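You operate a simulated robot arm through the tools that you are given. There is no shell and no other tool. Be economical: measure what you need, move in short steps, check, and stop when the job is done.

Carry out the task below with a simulated robot arm. There is one attempt and no reset: what you move stays moved.

JOB
Warm the yellow-banded mould at the heater, then turn it under the pot.
Fine: switch the mould heater off again; the other moulds stay cold.

The check looks at the end state, three seconds after you hand in, the way a careful person would. Anything else that was tipped, shoved, dropped, spilled or broken makes it a failure.

ROBOT AND FRAMES
A 7-joint arm with a two-finger parallel gripper, fixed in place. Base frame: the origin is at the foot of the arm, x ahead of it, y to its left, z up. Units: mm, rad, N and s.
Its first joint turns from -1.152 to 1.152 rad. Payload 2.4 kg.
The tool frame sits at the grasp point between the pads (the TCP): z along the fingers, y along the line on which they close. The tips reach 30 mm beyond it. Largest opening 94 mm; finger width 28, thickness 10; the body of the gripper, 50 by 96 mm, starts 55 mm behind the TCP.
Orientation is that of the tool frame in the base frame, as a unit quaternion [w, x, y, z]. With the fingers straight down and closing along the base's y, the tool's x points along the base's -x, its y along +y and its z along -z.

CONTROLS
- The arm moves only by the tool step_arm. Its argument "series" is a list that holds one entry, the list of rows, each a list of 7 numbers: the turn, a rotation vector about the tool's x, y, z in units of 120 degrees (1.0 is 120 degrees), then the shift along the tool's x, y, z in units of 100 mm (1.0 is 100 mm), then the gripper command, from -1 (fully open) to 1 (shut), values between in proportion. In form: [[[wx, wy, wz, tx, ty, tz, claw], ...]]. A call has 1 to 12 rows; each row is the pose to reach, as a shift and turn from the pose commanded when the call began, along the tool's axes at that moment. A call with a number of a shift or a turn outside -1 to 1 is refused whole. Rows are played at 5 a second. More than 50 mm and 0.15 rad between two rows, or a gripper value outside its range, and nothing of the call is played. Where a pose cannot be reached the arm comes as near as it can. A force on the tool above 40 N (or 10 N above the force at the start of the call, whichever is more), or a blocked arm, ends the call early, and 0.2 s more pass. The fingers move at their own pace (about 153 mm/s each) and stop on an object; they squeeze with about 31 N. The grip force told is the motor's: it shows also when the fingers shut on nothing. Time passes only in rows, and 0.2 s behind the last, so rows that repeat a pose let the fingers close. It gives the time, the measured TCP pose, the force on the tool (base axes), the opening and the grip force at its end, in the units of the frame above (readings bear some noise), and new pictures: "pictures" is both (left out), scene, wrist or none.
- Cameras (640 x 400 px; columns grow to the right, rows downward): "scene" is fixed at [44.6, 479.6, 1451.9]; the picture's right is [-0.67, -0.75, 0.00], its down [-0.37, 0.33, -0.87] and it looks along [0.65, -0.58, -0.49] (base axes); focal length 316 px, centre (320, 200). "wrist" rides on the gripper at [-37, 0, -58] in the tool frame; the picture's right is [0.00, -1.00, 0.00], its down [0.97, 0.00, -0.24] and it looks along [0.24, 0.00, 0.97] (tool axes); focal length 218 px, centre (320, 200).
- measure_at(camera, pixels): for up to 12 pixels [column, row] of the newest picture of that camera ("zoom" is the newest enlarged one), the place [x, y, z] in the base frame of the surface seen there, good to about 3 mm. No time passes.
- close_up(camera, box): a new picture of the part [left, top, right, bottom] of that camera's present view, enlarged. No time passes.
- sign_off(): hands the job in; it is judged then, once.

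Work in short steps. Measure before you move; look again where a grasp or a placing could have gone wrong, and mend it. You have 80 turns and 120 pictures in all, those below and enlarged ones among them. Open the gripper and draw the arm clear of the work before you hand the job in, unless the task says otherwise; then end with one line.

The tools are called after "Request:" by a JSON object that holds its "method" and its "body". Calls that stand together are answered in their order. step_arm: Moves the arm, as the interface text tells. Its arguments: {"type":"object","properties":{"series":{"type":"array","items":{"type":"array","items":{"type":"array","items":{"type":"number"}}}},"pictures":{"type":"string","enum":["both","scene","wrist","none"]}},"required":["series"]} The other tools are called the same way: measure_at (camera, pixels) gives the place of the surface under pixels of a picture; close_up (camera, box) takes an enlarged picture of a part of a camera's view; sign_off () hands the job in.

At the start:

```text
time_s: 0.0
tcp_pos: [435.0, 29.6, 1267.7]
tcp_rot: [0.0, 0.0, 1.0, 0.0]
ft_force: [0.7, 0.4, 0.3]
gripper_width: 93.9
grip_force: 0.0
```

scene: 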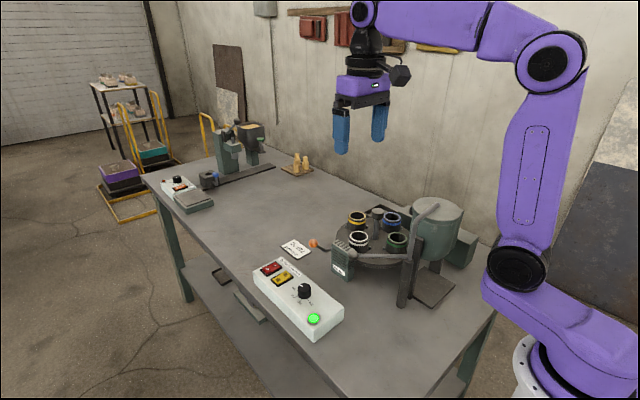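
wrist: 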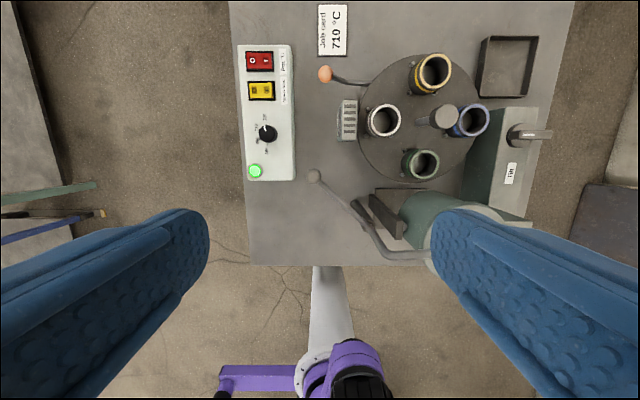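

The pictures show a turntable with four moulds, a control box on the left and a pot. I look closer at the control box and the turntable.

Request:
{"method": "close_up", "body": {"camera": "scene", "box": [240, 240, 360, 345]}}

Request:
{"method": "close_up", "body": {"camera": "scene", "box": [280, 180, 480, 310]}}

Request:
{"method": "close_up", "body": {"camera": "wrist", "box": [230, 0, 390, 190]}}

Request:
{"method": "close_up", "body": {"camera": "wrist", "box": [310, 20, 570, 270]}}

```text
3.81 times, centred on (300, 292) of scene
```

zoom: 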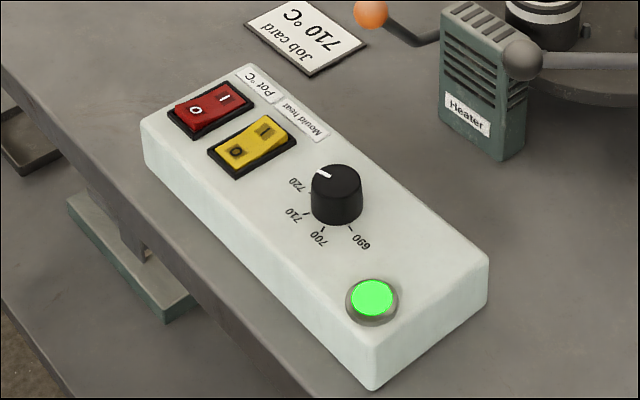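

```text
3.08 times, centred on (380, 245) of scene
```

zoom: 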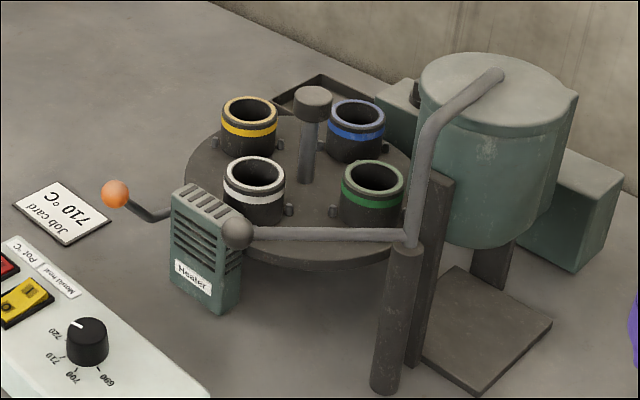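

```text
2.11 times, centred on (310, 95) of wrist
```

zoom: 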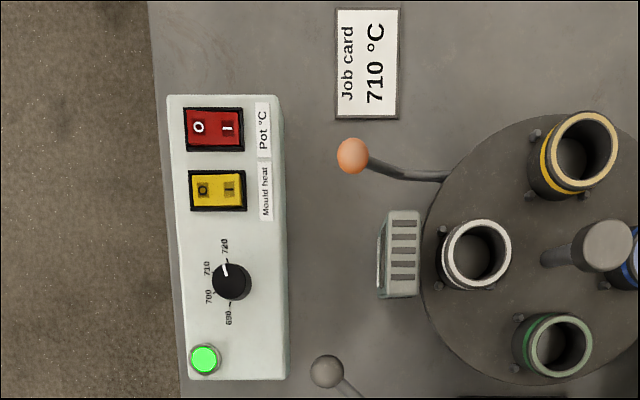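

```text
1.60 times, centred on (440, 145) of wrist
```

zoom: 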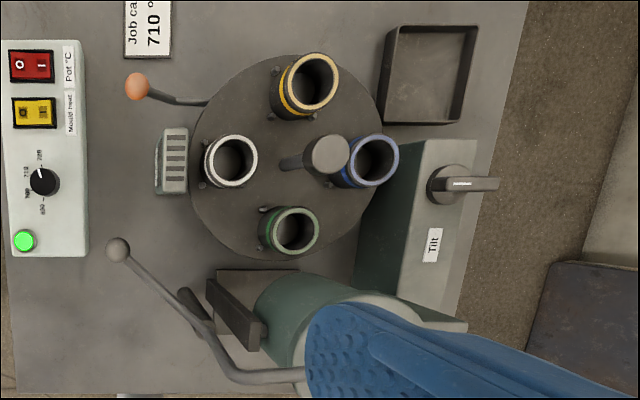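

I measure the key points in the wrist view (switches, disc, moulds, hub, handles) and in the scene.

Request:
{"method": "measure_at", "body": {"camera": "wrist", "pixels": [[252, 91], [270, 91], [252, 61], [268, 61], [325, 74], [350, 82], [443, 116], [433, 73], [384, 120], [423, 164], [474, 120], [348, 120]]}}

Request:
{"method": "measure_at", "body": {"camera": "scene", "pixels": [[316, 243], [332, 250], [341, 241], [356, 256], [352, 247], [376, 213], [376, 235], [360, 262], [413, 258], [405, 240], [440, 215], [408, 280]]}}

Request:
{"method": "close_up", "body": {"camera": "scene", "box": [300, 200, 400, 270]}}

```text
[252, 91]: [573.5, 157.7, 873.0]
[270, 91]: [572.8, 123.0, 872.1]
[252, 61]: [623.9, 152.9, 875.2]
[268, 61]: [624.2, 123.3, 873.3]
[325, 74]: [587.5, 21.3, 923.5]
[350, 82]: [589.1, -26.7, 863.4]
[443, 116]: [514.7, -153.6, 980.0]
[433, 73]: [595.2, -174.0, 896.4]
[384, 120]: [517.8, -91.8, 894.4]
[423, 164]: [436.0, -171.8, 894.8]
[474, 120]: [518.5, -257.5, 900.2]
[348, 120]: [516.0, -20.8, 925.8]
```

```text
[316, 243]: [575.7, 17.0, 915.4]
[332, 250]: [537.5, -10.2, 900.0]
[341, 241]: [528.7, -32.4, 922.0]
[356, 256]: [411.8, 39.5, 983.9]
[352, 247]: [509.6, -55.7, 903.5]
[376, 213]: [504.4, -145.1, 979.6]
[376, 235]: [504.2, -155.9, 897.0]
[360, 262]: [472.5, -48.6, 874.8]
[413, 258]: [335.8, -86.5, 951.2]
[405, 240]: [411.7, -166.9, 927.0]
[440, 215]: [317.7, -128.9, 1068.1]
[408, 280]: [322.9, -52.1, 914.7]
```

```text
5.71 times, centred on (350, 235) of scene
```

zoom: 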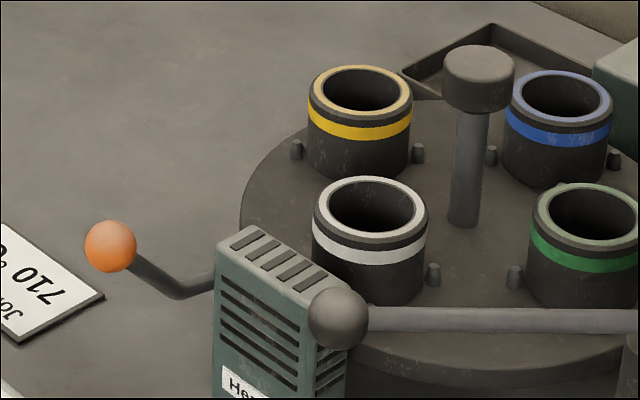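

The orange knob sits on a bent rod from the disc, near (585, 20, 918). I move closer above it for a better view of how rod, heater and disc relate.

Request:
{"method": "step_arm", "body": {"series": [[[0, 0, 0, -0.2, -0.1, 0.25, -1], [0, 0, 0, -0.4, -0.25, 0.5, -1], [0, 0, 0, -0.6, -0.4, 0.75, -1], [0, 0, 0, -0.8, -0.5, 1.0, -1]]]}}

Request:
{"method": "close_up", "body": {"camera": "wrist", "box": [200, 20, 480, 240]}}

```text
time_s: 1.0
tcp_pos: [516.5, -21.3, 1166.5]
tcp_rot: [0.001, 0.0, 1.0, 0.0]
ft_force: [0.0, -0.1, -0.6]
gripper_width: 93.8
grip_force: 0.1
```

scene: 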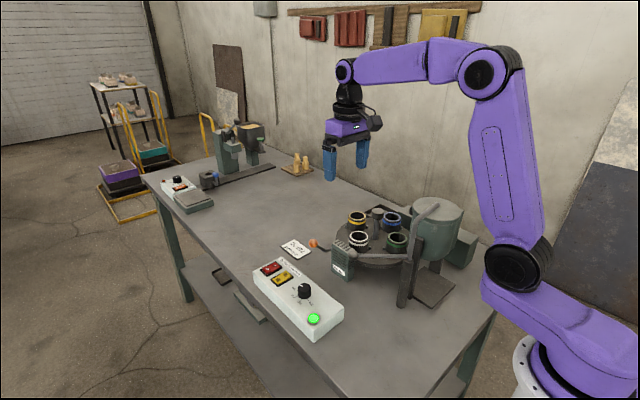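
wrist: 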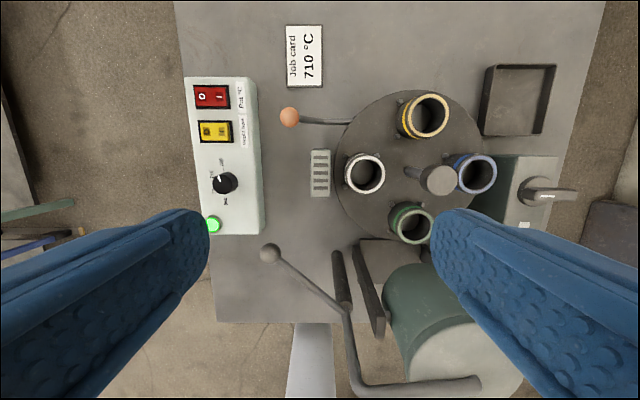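

```text
1.82 times, centred on (340, 130) of wrist
```

zoom: 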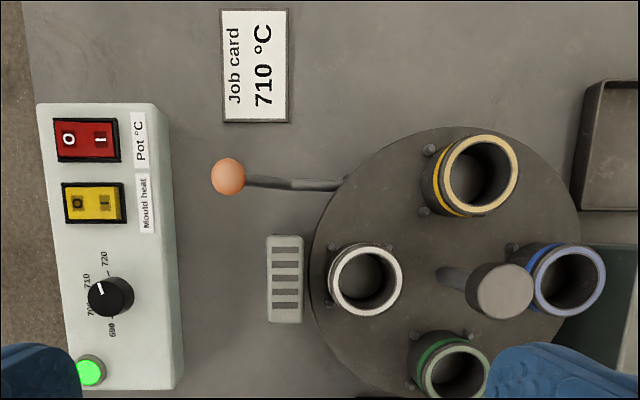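

I measure along the orange lever's rod, the disc, the hub cap edges, moulds rim and the heater in the zoom.

Request:
{"method": "measure_at", "body": {"camera": "zoom", "pixels": [[228, 173], [262, 182], [290, 185], [315, 186], [338, 186], [345, 195], [472, 290], [532, 290], [503, 264], [502, 317], [480, 137], [480, 212]]}}

Request:
{"method": "measure_at", "body": {"camera": "zoom", "pixels": [[443, 175], [517, 175], [365, 246], [365, 312], [330, 280], [401, 280], [284, 240], [284, 318], [270, 280], [301, 280], [205, 250], [430, 148]]}}

Request:
{"method": "measure_at", "body": {"camera": "zoom", "pixels": [[72, 203], [113, 203], [68, 140], [108, 140], [312, 250], [463, 130], [578, 200], [440, 240], [92, 187], [92, 220], [66, 222], [118, 185]]}}

```text
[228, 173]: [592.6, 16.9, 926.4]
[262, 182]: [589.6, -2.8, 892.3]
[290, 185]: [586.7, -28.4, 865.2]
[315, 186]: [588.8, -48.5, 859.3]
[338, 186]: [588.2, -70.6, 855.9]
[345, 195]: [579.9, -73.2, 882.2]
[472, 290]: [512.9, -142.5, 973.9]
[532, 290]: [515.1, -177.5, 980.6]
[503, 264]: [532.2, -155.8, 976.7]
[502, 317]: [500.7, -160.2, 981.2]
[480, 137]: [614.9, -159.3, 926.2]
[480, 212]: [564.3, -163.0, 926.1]
```

```text
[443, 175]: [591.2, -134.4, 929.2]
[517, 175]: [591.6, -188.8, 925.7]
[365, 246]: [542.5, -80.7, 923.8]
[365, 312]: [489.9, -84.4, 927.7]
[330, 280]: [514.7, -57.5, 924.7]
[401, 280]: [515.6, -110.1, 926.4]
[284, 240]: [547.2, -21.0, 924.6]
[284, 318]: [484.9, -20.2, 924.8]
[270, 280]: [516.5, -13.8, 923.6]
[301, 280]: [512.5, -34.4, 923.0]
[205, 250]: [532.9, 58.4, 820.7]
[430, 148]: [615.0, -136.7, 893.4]
```

```text
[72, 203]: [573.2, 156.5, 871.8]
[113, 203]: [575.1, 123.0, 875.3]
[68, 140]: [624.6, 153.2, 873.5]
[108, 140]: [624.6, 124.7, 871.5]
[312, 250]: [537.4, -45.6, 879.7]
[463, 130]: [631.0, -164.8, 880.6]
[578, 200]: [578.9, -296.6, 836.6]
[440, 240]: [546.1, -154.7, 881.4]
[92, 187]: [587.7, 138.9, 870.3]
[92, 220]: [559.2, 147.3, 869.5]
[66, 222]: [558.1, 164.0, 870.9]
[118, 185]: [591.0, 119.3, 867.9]
```

The rod runs under the disc at z≈857 while disc top is 881, table 820. I want an oblique look from the +y side to understand the lever, so I move and tilt about 50°.

Request:
{"method": "step_arm", "body": {"series": [[[0.05, 0, 0, -0.06, 0.14, 0.12, -1], [0.1, 0, 0, -0.12, 0.28, 0.25, -1], [0.16, 0, 0, -0.18, 0.42, 0.4, -1], [0.22, 0, 0, -0.24, 0.56, 0.55, -1], [0.28, 0, 0, -0.3, 0.7, 0.7, -1], [0.34, 0, 0, -0.36, 0.85, 0.85, -1], [0.4, 0, 0, -0.44, 1.0, 1.0, -1], [0.44, 0, 0, -0.44, 1.0, 1.0, -1]]], "pictures": "wrist"}}

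```text
time_s: 2.8
tcp_pos: [558.9, 79.9, 1068.1]
tcp_rot: [0.0, 0.0, 0.895, -0.446]
ft_force: [0.0, 0.0, -0.7]
gripper_width: 94.0
grip_force: 0.0
```

wrist: 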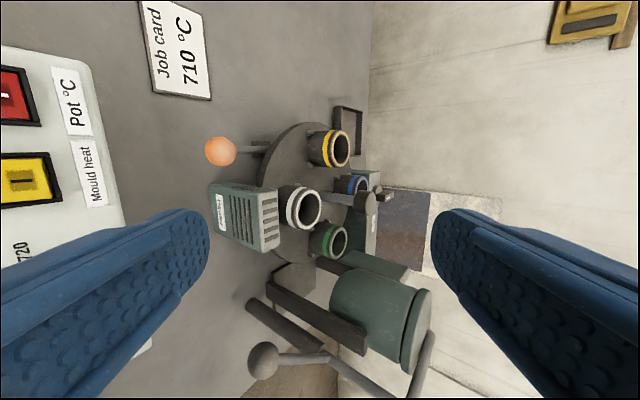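

Request:
{"method": "close_up", "body": {"camera": "wrist", "box": [190, 100, 450, 290]}}

```text
2.11 times, centred on (320, 195) of wrist
```

zoom: 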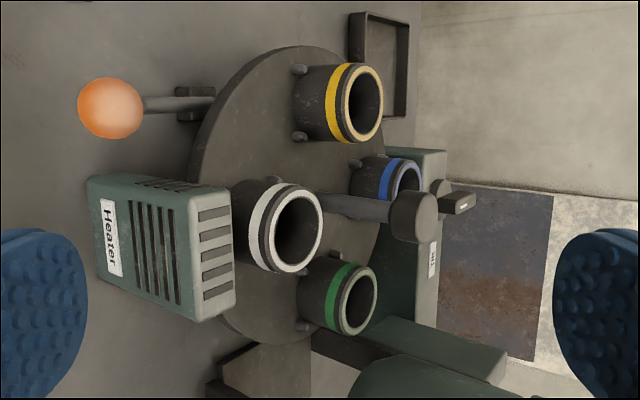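

A small block sits around the rod under the disc's edge. I zoom in further on it.

Request:
{"method": "close_up", "body": {"camera": "wrist", "box": [195, 110, 315, 185]}}

Request:
{"method": "measure_at", "body": {"camera": "wrist", "pixels": [[220, 152], [245, 149], [266, 149], [265, 143], [265, 156], [270, 165], [358, 222], [385, 198], [285, 145]]}}

```text
5.33 times, centred on (255, 148) of wrist
```

zoom: 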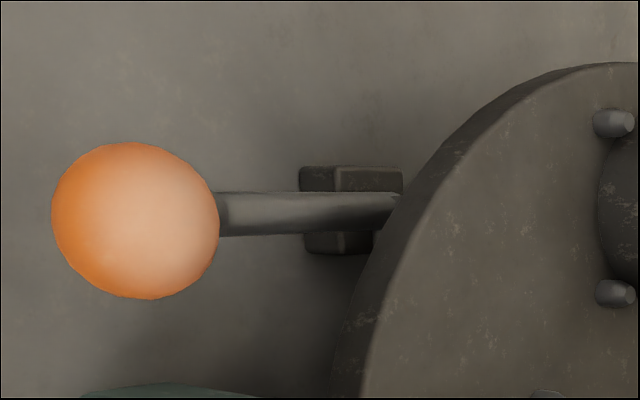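

```text
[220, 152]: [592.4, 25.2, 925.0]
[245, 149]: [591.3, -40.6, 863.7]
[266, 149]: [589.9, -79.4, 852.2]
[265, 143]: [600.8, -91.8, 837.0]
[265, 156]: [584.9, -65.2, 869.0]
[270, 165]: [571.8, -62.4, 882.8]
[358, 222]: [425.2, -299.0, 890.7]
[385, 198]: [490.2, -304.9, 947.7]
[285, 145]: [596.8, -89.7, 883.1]
```

The lever is pivoted in a small clevis at (590,-75,850), looking like a lock/index lever. First I return upright and move towards the hub cap (centre ≈ (515,-159), top z≈980).

Request:
{"method": "step_arm", "body": {"series": [[[-0.06, 0, 0, 0.06, -0.1, 0.09, -1], [-0.12, 0, 0, 0.12, -0.2, 0.18, -1], [-0.18, 0, 0, 0.18, -0.3, 0.27, -1], [-0.24, 0, 0, 0.24, -0.4, 0.36, -1], [-0.3, 0, 0, 0.3, -0.5, 0.45, -1], [-0.36, 0, 0, 0.36, -0.6, 0.54, -1], [-0.42, 0, 0, 0.44, -0.7, 0.62, -1], [-0.44, 0, 0, 0.44, -0.76, 0.68, -1]]], "pictures": "none"}}

Request:
{"method": "step_arm", "body": {"series": [[[0, 0, 0, 0, -0.35, 0, -1], [0, 0, 0, 0, -0.7, 0, -1], [0, 0, 0, 0, -1, 0, -1], [0, 0, 0, 0, -1, 0, -1]]]}}

```text
time_s: 4.6
tcp_pos: [513.5, -21.7, 1087.4]
tcp_rot: [-0.001, 0.0, 1.0, 0.001]
ft_force: [0.3, 0.0, -0.8]
gripper_width: 93.8
grip_force: 0.0
```

```text
time_s: 5.6
tcp_pos: [515.4, -124.1, 1085.9]
tcp_rot: [0.0, -0.001, 1.0, 0.0]
ft_force: [-0.3, -0.7, 0.2]
gripper_width: 93.9
grip_force: 0.0
```

scene: 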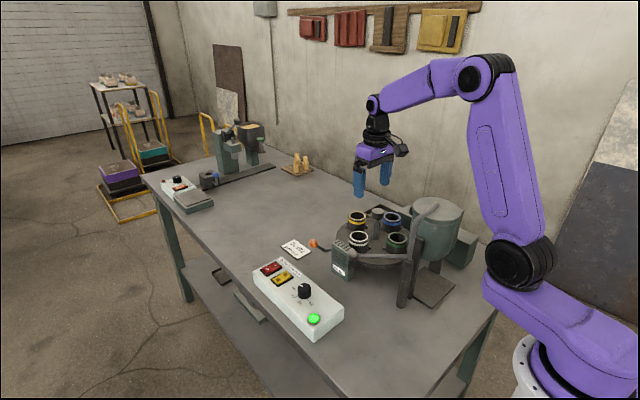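
wrist: 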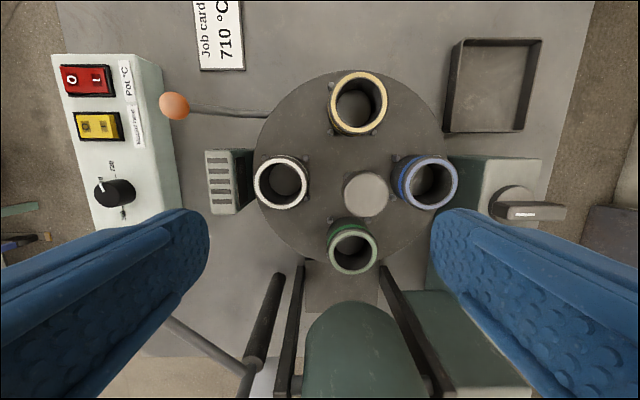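

The hub cap is seen at (366,195). I measure it and the pot's height for clearance.

Request:
{"method": "measure_at", "body": {"camera": "wrist", "pixels": [[366, 175], [366, 213], [346, 194], [386, 194], [350, 320], [345, 350], [275, 280], [300, 300], [390, 290]]}}

Request:
{"method": "close_up", "body": {"camera": "wrist", "box": [50, 50, 190, 150]}}

```text
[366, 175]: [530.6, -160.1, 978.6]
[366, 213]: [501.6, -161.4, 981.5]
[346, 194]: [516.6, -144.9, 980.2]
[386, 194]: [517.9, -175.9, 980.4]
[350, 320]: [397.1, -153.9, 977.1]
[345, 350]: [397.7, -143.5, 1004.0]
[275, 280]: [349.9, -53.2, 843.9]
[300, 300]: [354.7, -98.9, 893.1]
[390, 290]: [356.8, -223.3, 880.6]
```

```text
4.00 times, centred on (120, 100) of wrist
```

zoom: 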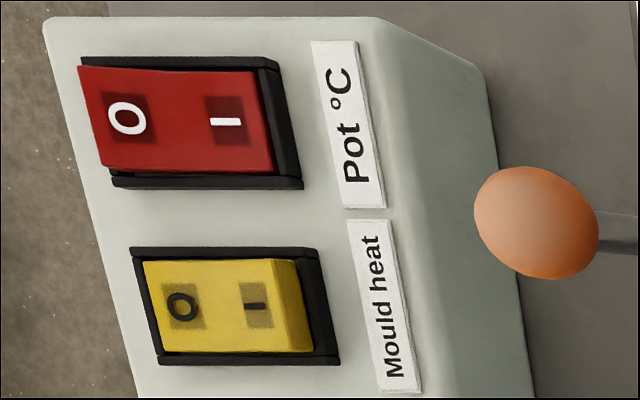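

The mould-heat rocker has its I side (towards −y) raised, so it is off. Now I descend over the hub cap (516,-160) and grip it.

Request:
{"method": "step_arm", "body": {"series": [[[0, 0, 0, 0, -0.36, 0, -1], [0, 0, 0, 0, -0.36, 0.4, -1], [0, 0, 0, 0, -0.36, 0.8, -1], [0, 0, 0, 0, -0.36, 1.0, -1], [0, 0, 0, 0, -0.36, 1.0, -1]]]}}

```text
time_s: 6.8
tcp_pos: [515.6, -157.0, 984.6]
tcp_rot: [0.0, 0.0, 1.0, 0.0]
ft_force: [0.4, 0.5, -0.4]
gripper_width: 94.0
grip_force: 0.1
```

scene: 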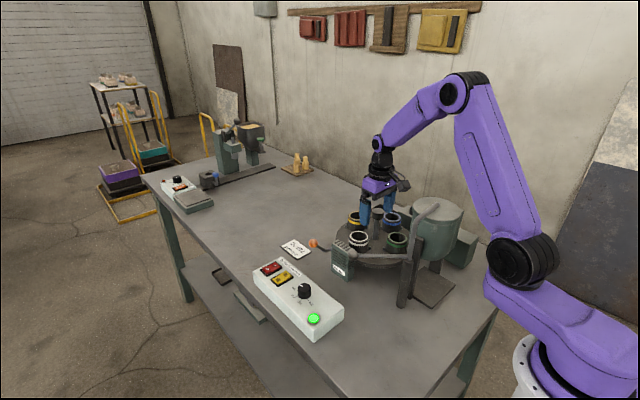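
wrist: 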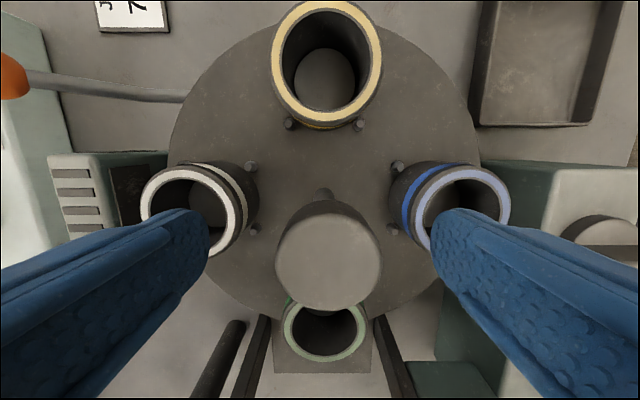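

Cap is centred between the fingers. I lower 17 mm and close on it.

Request:
{"method": "step_arm", "body": {"series": [[[0, 0, 0, 0, -0.03, 0.17, -1], [0, 0, 0, 0, -0.03, 0.17, 1], [0, 0, 0, 0, -0.03, 0.17, 1], [0, 0, 0, 0, -0.03, 0.17, 1]]], "pictures": "wrist"}}

```text
time_s: 7.8
tcp_pos: [515.5, -160.1, 966.3]
tcp_rot: [0.0, 0.0, 1.0, 0.0]
ft_force: [-1.1, 1.2, -3.0]
gripper_width: 35.7
grip_force: 45.2
```

wrist: 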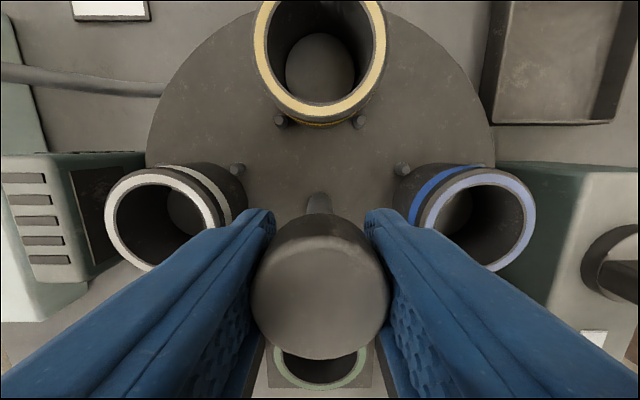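

The cap is gripped (35.7 mm). I test a small counter-clockwise turn of about 10°.

Request:
{"method": "step_arm", "body": {"series": [[[0, 0, -0.04, 0, 0, 0, 1], [0, 0, -0.08, 0, 0, 0, 1], [0, 0, -0.08, 0, 0, 0, 1]]], "pictures": "wrist"}}

```text
time_s: 8.6
tcp_pos: [514.9, -159.2, 968.3]
tcp_rot: [-0.002, -0.085, 0.996, 0.0]
ft_force: [11.9, -2.6, -33.7]
gripper_width: 36.0
grip_force: 45.1
```

wrist: 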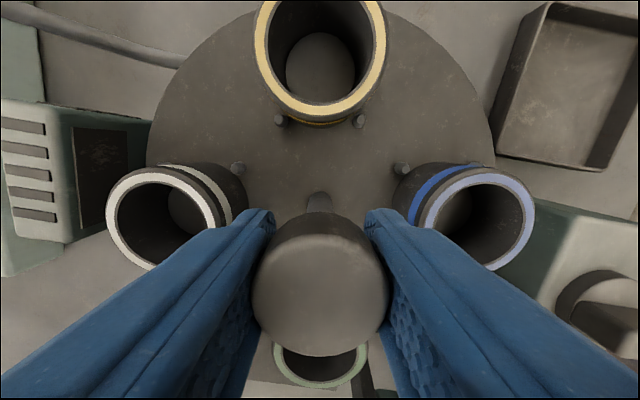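

The disc turned with the gripper in the desired direction (heater moved up in the picture), but vertical force reads −34 N. I hold with 2 mm of lift to see how the load changes.

Request:
{"method": "step_arm", "body": {"series": [[[0, 0, 0, 0, 0, -0.02, 1], [0, 0, 0, 0, 0, -0.02, 1]]]}}

```text
time_s: 9.2
tcp_pos: [515.3, -160.1, 969.0]
tcp_rot: [-0.002, -0.084, 0.996, 0.001]
ft_force: [9.6, -3.8, -34.5]
gripper_width: 35.6
grip_force: 45.4
```

scene: 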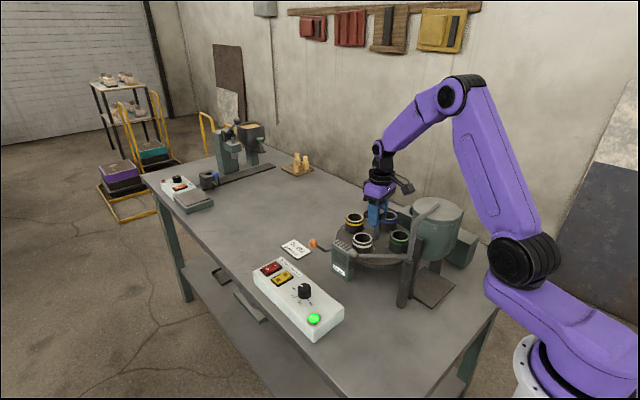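
wrist: 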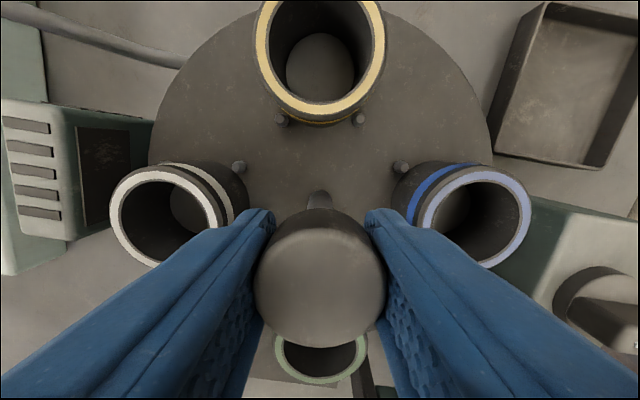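

The force points down on the tool, so the fingers are pulling up on the cap. I command 4 mm lower and check.

Request:
{"method": "step_arm", "body": {"series": [[[0, 0, 0, 0, 0, 0.02, 1], [0, 0, 0, 0, 0, 0.04, 1], [0, 0, 0, 0, 0, 0.04, 1]]], "pictures": "none"}}

```text
time_s: 10.0
tcp_pos: [516.0, -159.0, 968.8]
tcp_rot: [0.001, -0.085, 0.996, -0.001]
ft_force: [-8.3, -1.5, 16.5]
gripper_width: 35.7
grip_force: 44.9
```

Force is now mild. I continue turning counter-clockwise another ~24°.

Request:
{"method": "step_arm", "body": {"series": [[[0, 0, -0.05, 0, 0, -0.01, 1], [0, 0, -0.1, 0, 0, -0.01, 1], [0, 0, -0.15, 0, 0, -0.01, 1], [0, 0, -0.2, 0, 0, -0.01, 1], [0, 0, -0.2, 0, 0, -0.01, 1]]], "pictures": "wrist"}}

```text
time_s: 11.2
tcp_pos: [516.5, -160.4, 969.8]
tcp_rot: [-0.001, -0.29, 0.957, 0.0]
ft_force: [-11.7, -4.6, 15.8]
gripper_width: 35.5
grip_force: 44.9
```

wrist: 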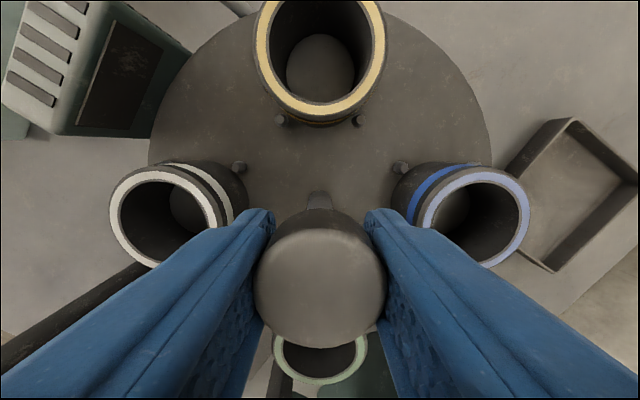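

Turned ~34°, everything moves along. I continue by 0.28 (34°), then check.

Request:
{"method": "step_arm", "body": {"series": [[[0, 0, -0.06, 0, 0, -0.01, 1], [0, 0, -0.12, 0, 0, -0.01, 1], [0, 0, -0.18, 0, 0, -0.01, 1], [0, 0, -0.24, 0, 0, -0.01, 1], [0, 0, -0.28, 0, 0, -0.01, 1], [0, 0, -0.28, 0, 0, -0.01, 1]]], "pictures": "wrist"}}

```text
time_s: 12.6
tcp_pos: [515.5, -159.5, 969.6]
tcp_rot: [0.0, -0.554, 0.832, 0.0]
ft_force: [-0.4, -5.4, -5.9]
gripper_width: 35.5
grip_force: 45.2
```

wrist: 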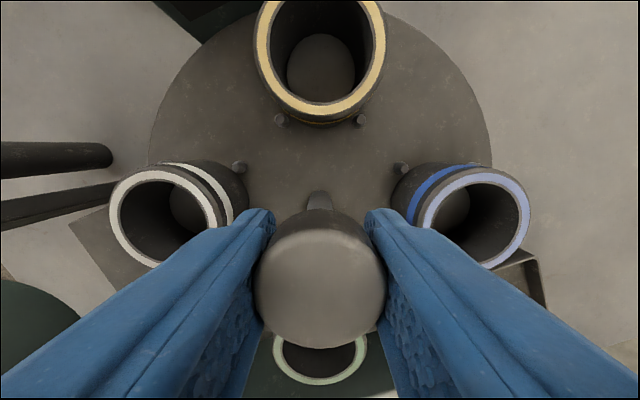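

At 67.3°. I complete the remaining 22.7° (0.189).

Request:
{"method": "step_arm", "body": {"series": [[[0, 0, -0.06, 0, 0, 0, 1], [0, 0, -0.12, 0, 0, 0, 1], [0, 0, -0.17, 0, 0, 0, 1], [0, 0, -0.189, 0, 0, 0, 1], [0, 0, -0.189, 0, 0, 0, 1]]]}}

```text
time_s: 13.8
tcp_pos: [514.5, -161.0, 969.1]
tcp_rot: [-0.001, -0.707, 0.707, 0.001]
ft_force: [-2.4, -5.6, -10.6]
gripper_width: 35.6
grip_force: 44.9
```

scene: 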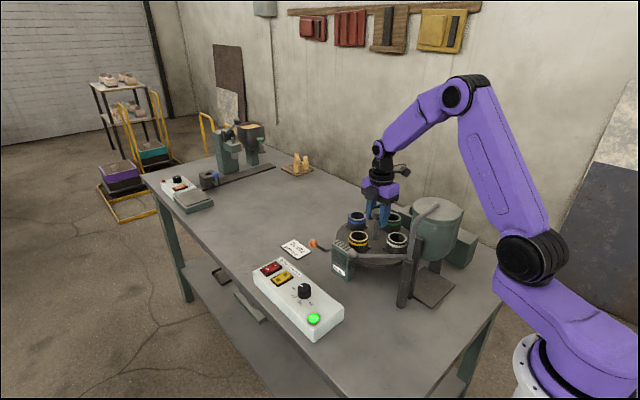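
wrist: 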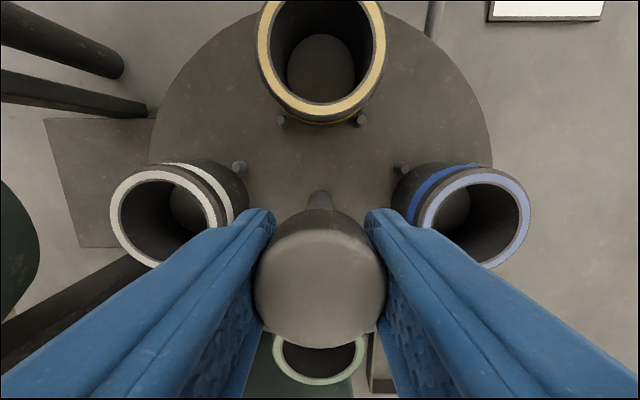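

Yellow is at the heater station (scene (358,238)). I open, lift straight up, then head toward the control box while turning the wrist back.

Request:
{"method": "step_arm", "body": {"series": [[[0, 0, 0, 0, 0, 0, -0.3], [0, 0, 0, 0, 0, 0, -0.3], [0, 0, 0, 0, 0, -0.4, -0.3], [0, 0, 0, 0, 0, -0.8, -0.3], [0, 0, 0.07, -0.2, 0, -0.8, 0], [0, 0, 0.14, -0.5, 0, -0.8, 1], [0, 0, 0.21, -0.75, 0, -0.8, 1], [0, 0, 0.28, -1, 0, -0.8, 1], [0, 0, 0.35, -1, -0.3, -0.8, 1], [0, 0, 0.42, -1, -0.5, -0.8, 1], [0, 0, 0.49, -1, -0.6, -0.8, 1], [0, 0, 0.56, -1, -0.6, -0.8, 1]]], "pictures": "scene"}}

Request:
{"method": "close_up", "body": {"camera": "scene", "box": [280, 180, 480, 310]}}

```text
time_s: 16.4
tcp_pos: [575.8, -58.1, 1049.5]
tcp_rot: [0.0, -0.195, 0.981, 0.0]
ft_force: [0.2, 0.3, 0.3]
gripper_width: 0.2
grip_force: 31.1
```

scene: 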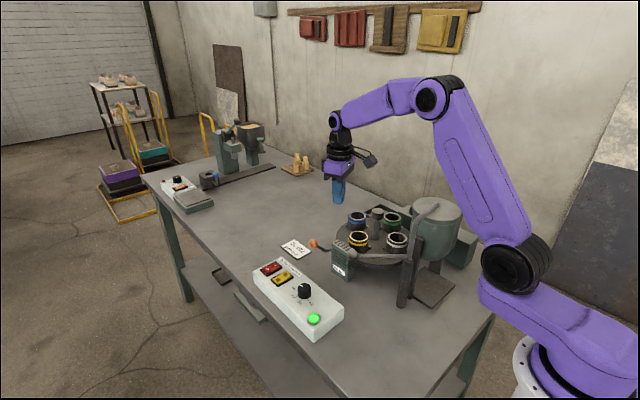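

```text
3.08 times, centred on (380, 245) of scene
```

zoom: 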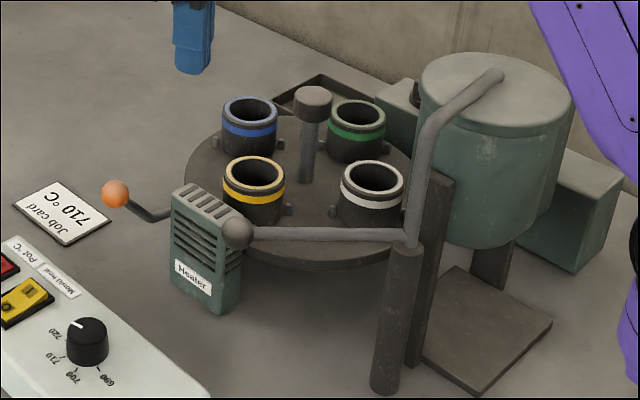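

Disc is neatly indexed. Now I finish unrotating and move toward the mould-heat rocker.

Request:
{"method": "step_arm", "body": {"series": [[[0, 0, 0.06, -0.15, 0.35, 0, 1], [0, 0, 0.12, -0.3, 0.7, 0, 1], [0, 0, 0.188, -0.36, 0.88, 0, 1], [0, 0, 0.188, -0.36, 0.88, 0, 1]]], "pictures": "none"}}

Request:
{"method": "step_arm", "body": {"series": [[[0, 0, 0, 0, 0.4, 0, 1], [0, 0, 0, 0, 0.8, 0.3, 1], [0, 0, 0, 0, 0.9, 0.6, 1], [0, 0, 0, 0, 0.9, 0.6, 1]]], "pictures": "wrist"}}

Request:
{"method": "close_up", "body": {"camera": "wrist", "box": [200, 80, 440, 280]}}

```text
time_s: 17.4
tcp_pos: [573.7, 36.5, 1049.7]
tcp_rot: [-0.001, 0.0, 1.0, 0.0]
ft_force: [-0.1, 0.6, 0.3]
gripper_width: 0.1
grip_force: 30.9
```

```text
time_s: 18.4
tcp_pos: [576.5, 125.4, 989.8]
tcp_rot: [0.0, 0.0, 1.0, 0.0]
ft_force: [0.1, 0.2, -0.3]
gripper_width: 0.0
grip_force: 31.0
```

wrist: 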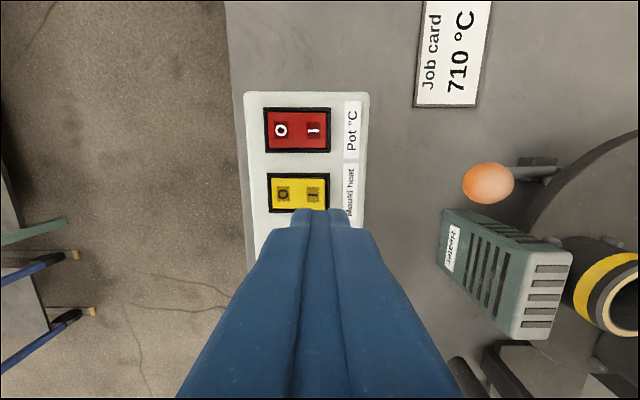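

```text
2.00 times, centred on (320, 180) of wrist
```

zoom: 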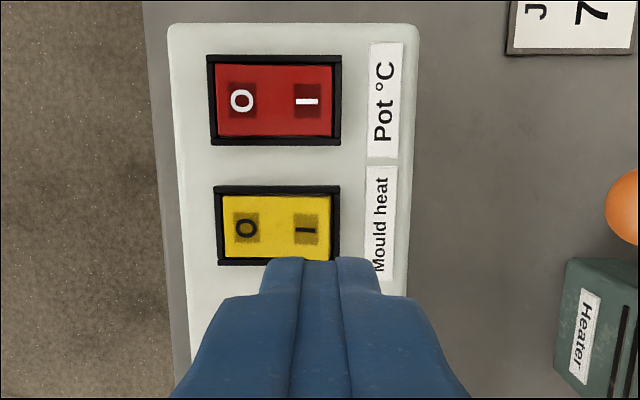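

Request:
{"method": "measure_at", "body": {"camera": "zoom", "pixels": [[225, 225], [245, 227], [275, 225], [307, 230], [325, 225], [336, 225], [350, 150], [307, 200], [307, 250], [307, 100], [225, 100]]}}

```text
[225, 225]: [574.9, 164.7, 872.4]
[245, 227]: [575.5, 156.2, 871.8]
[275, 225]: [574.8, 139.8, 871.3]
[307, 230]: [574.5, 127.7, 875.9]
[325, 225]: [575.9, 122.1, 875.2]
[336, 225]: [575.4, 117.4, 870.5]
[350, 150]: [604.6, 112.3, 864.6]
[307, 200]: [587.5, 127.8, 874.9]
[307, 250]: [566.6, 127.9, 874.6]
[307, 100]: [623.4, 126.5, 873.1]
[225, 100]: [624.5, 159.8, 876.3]
```

The I pad is at (575,128,876). I lower the closed tips over it, then press in small steps.

Request:
{"method": "step_arm", "body": {"series": [[[0, 0, 0, 0.01, 0.02, 0.4, 1], [0, 0, 0, 0.01, 0.02, 0.75, 1], [0, 0, 0, 0.01, 0.02, 0.82, 1], [0, 0, 0, 0.01, 0.02, 0.85, 1], [0, 0, 0, 0.01, 0.02, 0.87, 1], [0, 0, 0, 0.01, 0.02, 0.89, 1], [0, 0, 0, 0.01, 0.02, 0.89, 1]]], "pictures": "scene"}}

Request:
{"method": "close_up", "body": {"camera": "scene", "box": [240, 210, 380, 310]}}

```text
time_s: 20.0
tcp_pos: [571.7, 127.2, 903.1]
tcp_rot: [0.001, -0.002, 1.0, 0.0]
ft_force: [-7.6, -4.3, 27.6]
gripper_width: 0.0
grip_force: 30.5
```

scene: 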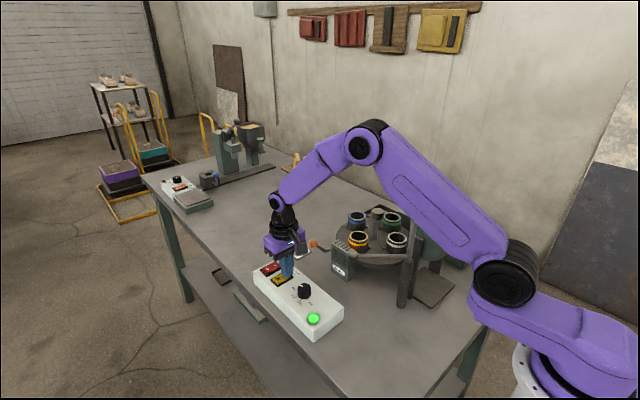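

```text
4.00 times, centred on (310, 260) of scene
```

zoom: 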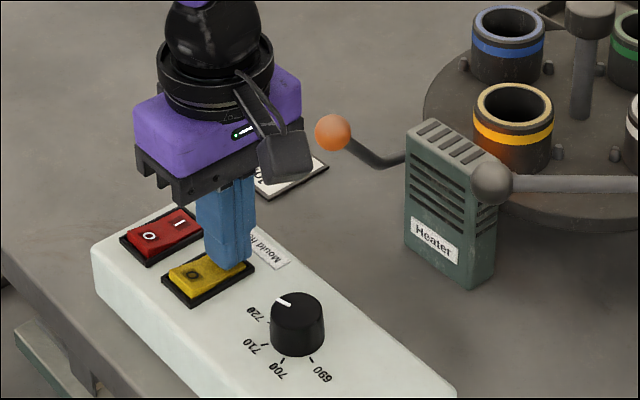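

The rocker flipped and the yellow mould shows an orange glow. I lift and shift over to the O side, then watch the mould.

Request:
{"method": "step_arm", "body": {"series": [[[0, 0, 0, 0, 0, -0.2, 1], [0, 0, 0, 0, 0, -0.4, 1], [0, 0, 0, -0.03, 0.28, -0.4, 1], [0, 0, 0, -0.03, 0.28, -0.4, 1]]], "pictures": "scene"}}

Request:
{"method": "close_up", "body": {"camera": "scene", "box": [240, 190, 420, 310]}}

```text
time_s: 21.0
tcp_pos: [573.3, 154.6, 939.8]
tcp_rot: [0.001, -0.001, 1.0, 0.001]
ft_force: [-1.5, 0.1, 0.0]
gripper_width: 0.1
grip_force: 31.0
```

scene: 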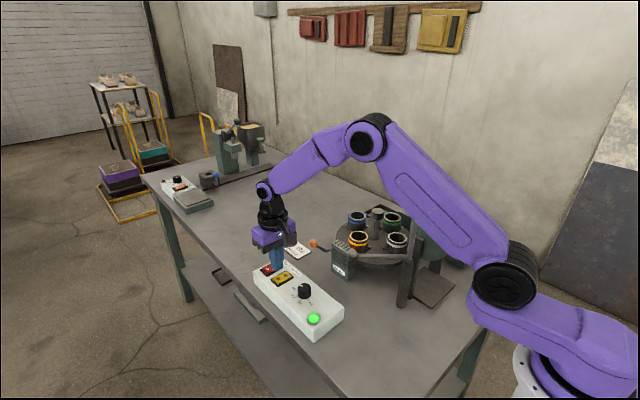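

```text
3.33 times, centred on (330, 250) of scene
```

zoom: 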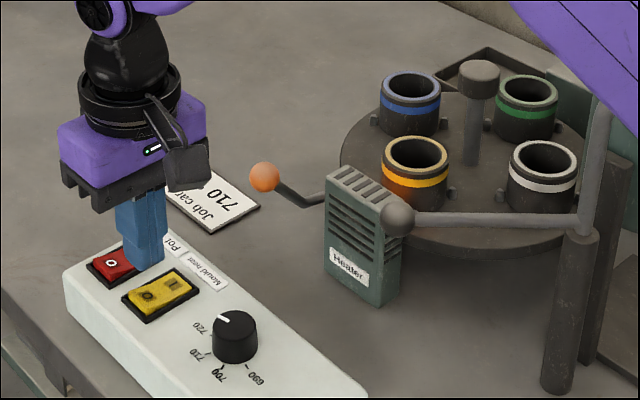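

The mould is warming. I wait a couple of seconds and look again, comparing its appearance.

Request:
{"method": "step_arm", "body": {"series": [[[0, 0, 0, 0, 0, 0, 1], [0, 0, 0, 0, 0, 0, 1], [0, 0, 0, 0, 0, 0, 1], [0, 0, 0, 0, 0, 0, 1], [0, 0, 0, 0, 0, 0, 1], [0, 0, 0, 0, 0, 0, 1], [0, 0, 0, 0, 0, 0, 1], [0, 0, 0, 0, 0, 0, 1], [0, 0, 0, 0, 0, 0, 1], [0, 0, 0, 0, 0, 0, 1], [0, 0, 0, 0, 0, 0, 1], [0, 0, 0, 0, 0, 0, 1]]], "pictures": "none"}}

Request:
{"method": "close_up", "body": {"camera": "scene", "box": [320, 200, 420, 280]}}

```text
time_s: 23.6
tcp_pos: [574.0, 153.2, 939.8]
tcp_rot: [0.001, 0.0, 1.0, 0.001]
ft_force: [0.5, -0.7, -0.6]
gripper_width: 0.0
grip_force: 31.0
```

```text
5.00 times, centred on (370, 240) of scene
```

zoom: 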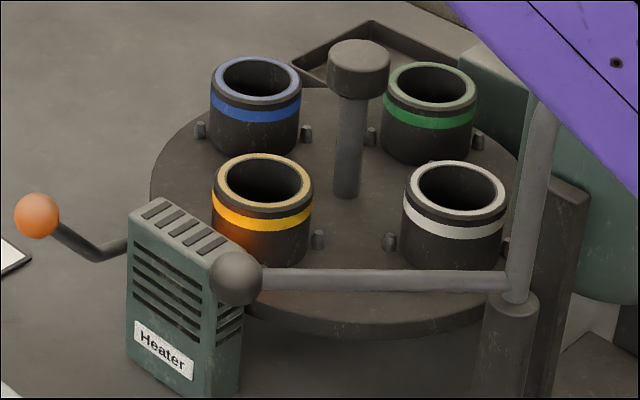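

The glow is on the heater-facing side; I keep waiting to see whether the mould itself changes.

Request:
{"method": "step_arm", "body": {"series": [[[0, 0, 0, 0, 0, 0, 1], [0, 0, 0, 0, 0, 0, 1], [0, 0, 0, 0, 0, 0, 1], [0, 0, 0, 0, 0, 0, 1], [0, 0, 0, 0, 0, 0, 1], [0, 0, 0, 0, 0, 0, 1], [0, 0, 0, 0, 0, 0, 1], [0, 0, 0, 0, 0, 0, 1], [0, 0, 0, 0, 0, 0, 1], [0, 0, 0, 0, 0, 0, 1], [0, 0, 0, 0, 0, 0, 1], [0, 0, 0, 0, 0, 0, 1]]], "pictures": "none"}}

Request:
{"method": "step_arm", "body": {"series": [[[0, 0, 0, 0, 0, 0, 1], [0, 0, 0, 0, 0, 0, 1], [0, 0, 0, 0, 0, 0, 1], [0, 0, 0, 0, 0, 0, 1], [0, 0, 0, 0, 0, 0, 1], [0, 0, 0, 0, 0, 0, 1], [0, 0, 0, 0, 0, 0, 1], [0, 0, 0, 0, 0, 0, 1], [0, 0, 0, 0, 0, 0, 1], [0, 0, 0, 0, 0, 0, 1], [0, 0, 0, 0, 0, 0, 1], [0, 0, 0, 0, 0, 0, 1]]], "pictures": "none"}}

Request:
{"method": "close_up", "body": {"camera": "scene", "box": [320, 200, 420, 280]}}

```text
time_s: 26.2
tcp_pos: [572.6, 154.5, 938.0]
tcp_rot: [-0.001, -0.001, 1.0, 0.0]
ft_force: [0.0, 0.4, -0.6]
gripper_width: 0.1
grip_force: 31.0
```

```text
time_s: 28.8
tcp_pos: [574.0, 153.9, 940.2]
tcp_rot: [0.0, -0.002, 1.0, -0.001]
ft_force: [0.5, 0.6, 0.3]
gripper_width: 0.0
grip_force: 31.3
```

```text
5.00 times, centred on (370, 240) of scene
```

zoom: 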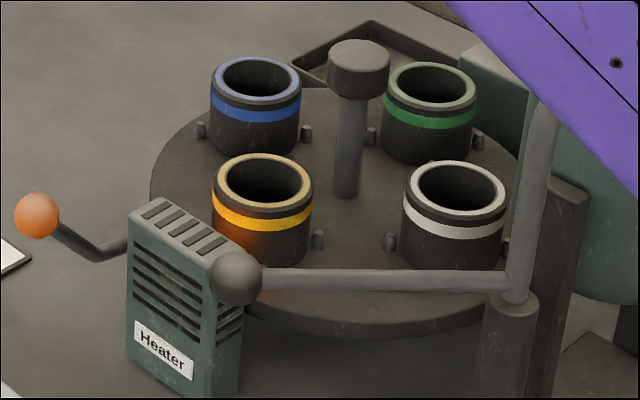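

No obvious change. I look with the wrist camera for any sign in the mould or heater, after another wait.

Request:
{"method": "step_arm", "body": {"series": [[[0, 0, 0, 0, 0, 0, 1], [0, 0, 0, 0, 0, 0, 1], [0, 0, 0, 0, 0, 0, 1], [0, 0, 0, 0, 0, 0, 1], [0, 0, 0, 0, 0, 0, 1], [0, 0, 0, 0, 0, 0, 1], [0, 0, 0, 0, 0, 0, 1], [0, 0, 0, 0, 0, 0, 1], [0, 0, 0, 0, 0, 0, 1], [0, 0, 0, 0, 0, 0, 1], [0, 0, 0, 0, 0, 0, 1], [0, 0, 0, 0, 0, 0, 1]]], "pictures": "wrist"}}

Request:
{"method": "close_up", "body": {"camera": "scene", "box": [340, 220, 380, 260]}}

```text
time_s: 31.4
tcp_pos: [572.9, 153.8, 940.5]
tcp_rot: [0.0, -0.001, 1.0, 0.0]
ft_force: [0.4, 0.4, 0.6]
gripper_width: 0.0
grip_force: 30.9
```

wrist: 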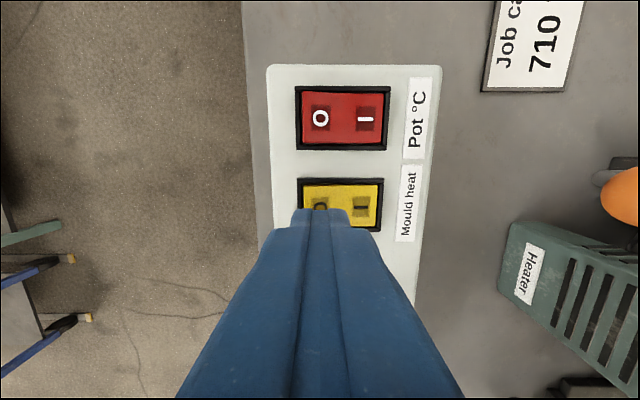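

```text
10.00 times, centred on (360, 240) of scene
```

zoom: 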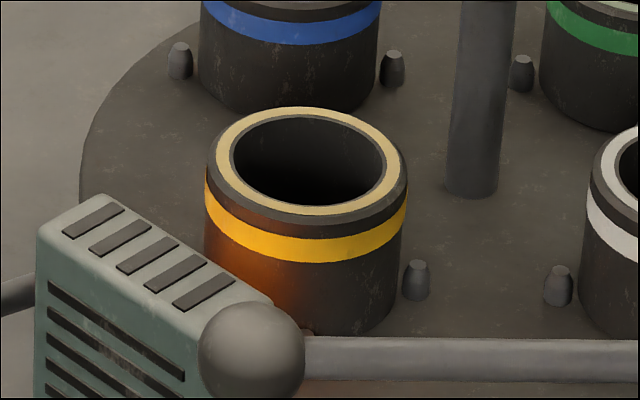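

Still just the glow; no harm in a longer soak. I wait about 10 s more.

Request:
{"method": "step_arm", "body": {"series": [[[0, 0, 0, 0, 0, 0, 1], [0, 0, 0, 0, 0, 0, 1], [0, 0, 0, 0, 0, 0, 1], [0, 0, 0, 0, 0, 0, 1], [0, 0, 0, 0, 0, 0, 1], [0, 0, 0, 0, 0, 0, 1], [0, 0, 0, 0, 0, 0, 1], [0, 0, 0, 0, 0, 0, 1], [0, 0, 0, 0, 0, 0, 1], [0, 0, 0, 0, 0, 0, 1], [0, 0, 0, 0, 0, 0, 1], [0, 0, 0, 0, 0, 0, 1]]], "pictures": "none"}}

Request:
{"method": "step_arm", "body": {"series": [[[0, 0, 0, 0, 0, 0, 1], [0, 0, 0, 0, 0, 0, 1], [0, 0, 0, 0, 0, 0, 1], [0, 0, 0, 0, 0, 0, 1], [0, 0, 0, 0, 0, 0, 1], [0, 0, 0, 0, 0, 0, 1], [0, 0, 0, 0, 0, 0, 1], [0, 0, 0, 0, 0, 0, 1], [0, 0, 0, 0, 0, 0, 1], [0, 0, 0, 0, 0, 0, 1], [0, 0, 0, 0, 0, 0, 1], [0, 0, 0, 0, 0, 0, 1]]], "pictures": "none"}}

Request:
{"method": "step_arm", "body": {"series": [[[0, 0, 0, 0, 0, 0, 1], [0, 0, 0, 0, 0, 0, 1], [0, 0, 0, 0, 0, 0, 1], [0, 0, 0, 0, 0, 0, 1], [0, 0, 0, 0, 0, 0, 1], [0, 0, 0, 0, 0, 0, 1], [0, 0, 0, 0, 0, 0, 1], [0, 0, 0, 0, 0, 0, 1], [0, 0, 0, 0, 0, 0, 1], [0, 0, 0, 0, 0, 0, 1], [0, 0, 0, 0, 0, 0, 1], [0, 0, 0, 0, 0, 0, 1]]], "pictures": "none"}}

Request:
{"method": "close_up", "body": {"camera": "scene", "box": [340, 220, 380, 260]}}

```text
time_s: 34.0
tcp_pos: [572.6, 153.9, 939.8]
tcp_rot: [0.0, -0.001, 1.0, -0.001]
ft_force: [0.2, 0.2, -0.4]
gripper_width: 0.0
grip_force: 30.3
```

```text
time_s: 36.6
tcp_pos: [573.0, 154.5, 939.0]
tcp_rot: [0.0, 0.0, 1.0, 0.0]
ft_force: [0.1, -0.3, 0.1]
gripper_width: 0.0
grip_force: 30.8
```

```text
time_s: 39.2
tcp_pos: [571.6, 154.1, 939.6]
tcp_rot: [0.0, -0.001, 1.0, 0.0]
ft_force: [-0.1, -0.4, -0.4]
gripper_width: 0.0
grip_force: 31.0
```

```text
10.00 times, centred on (360, 240) of scene
```

zoom: 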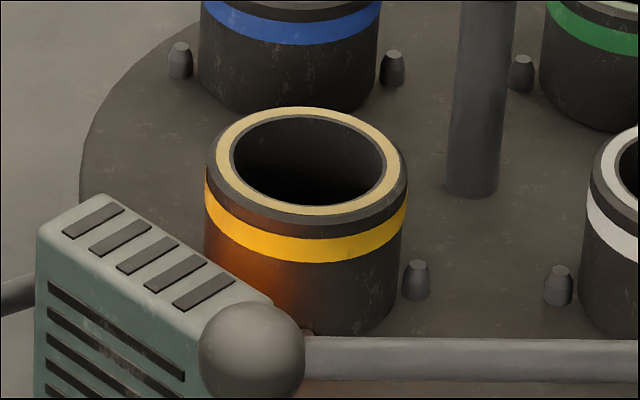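

After ~20 s the picture is steady. I press the O side at (574,155) to switch the heater off and see what heat sign remains on the mould.

Request:
{"method": "step_arm", "body": {"series": [[[0, 0, 0, 0, 0, 0.25, 1], [0, 0, 0, 0, 0, 0.32, 1], [0, 0, 0, 0, 0, 0.35, 1], [0, 0, 0, 0, 0, 0.37, 1], [0, 0, 0, 0, 0, 0.39, 1], [0, 0, 0, 0, 0, 0.39, 1], [0, 0, 0, 0, 0, 0.2, 1], [0, 0, 0, 0, 0, 0.0, 1]]], "pictures": "wrist"}}

Request:
{"method": "close_up", "body": {"camera": "scene", "box": [250, 210, 390, 300]}}

```text
time_s: 41.0
tcp_pos: [576.9, 155.0, 940.8]
tcp_rot: [0.001, -0.001, 1.0, 0.0]
ft_force: [-0.5, 0.2, -0.2]
gripper_width: 0.0
grip_force: 31.1
```

wrist: 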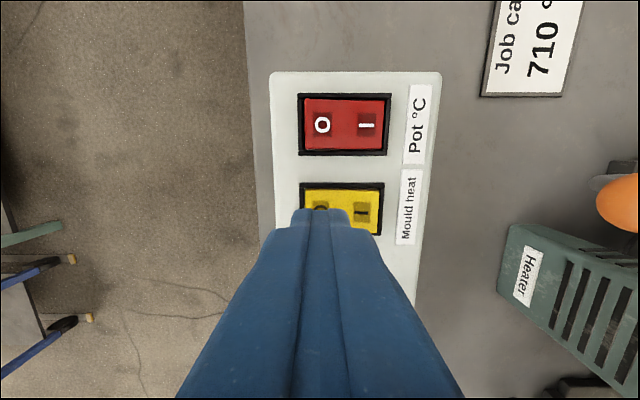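

```text
4.44 times, centred on (320, 255) of scene
```

zoom: 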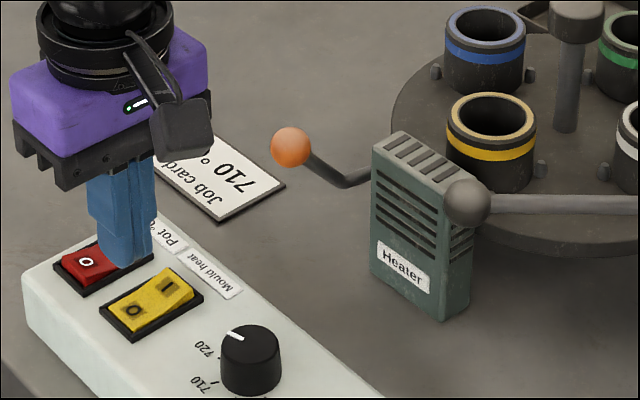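

The heater is off (no glow; I side raised). I compare the yellow mould with the others up close.

Request:
{"method": "close_up", "body": {"camera": "scene", "box": [335, 205, 415, 265]}}

Request:
{"method": "close_up", "body": {"camera": "scene", "box": [340, 220, 380, 260]}}

```text
6.67 times, centred on (375, 235) of scene
```

zoom: 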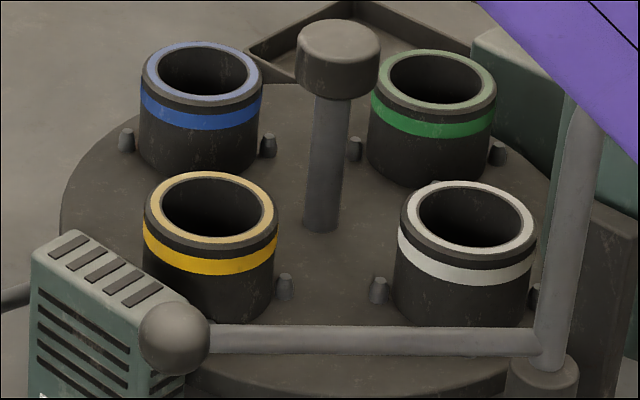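

```text
10.00 times, centred on (360, 240) of scene
```

zoom: 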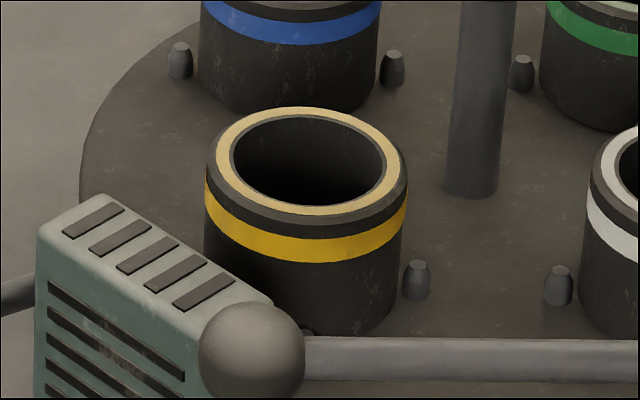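

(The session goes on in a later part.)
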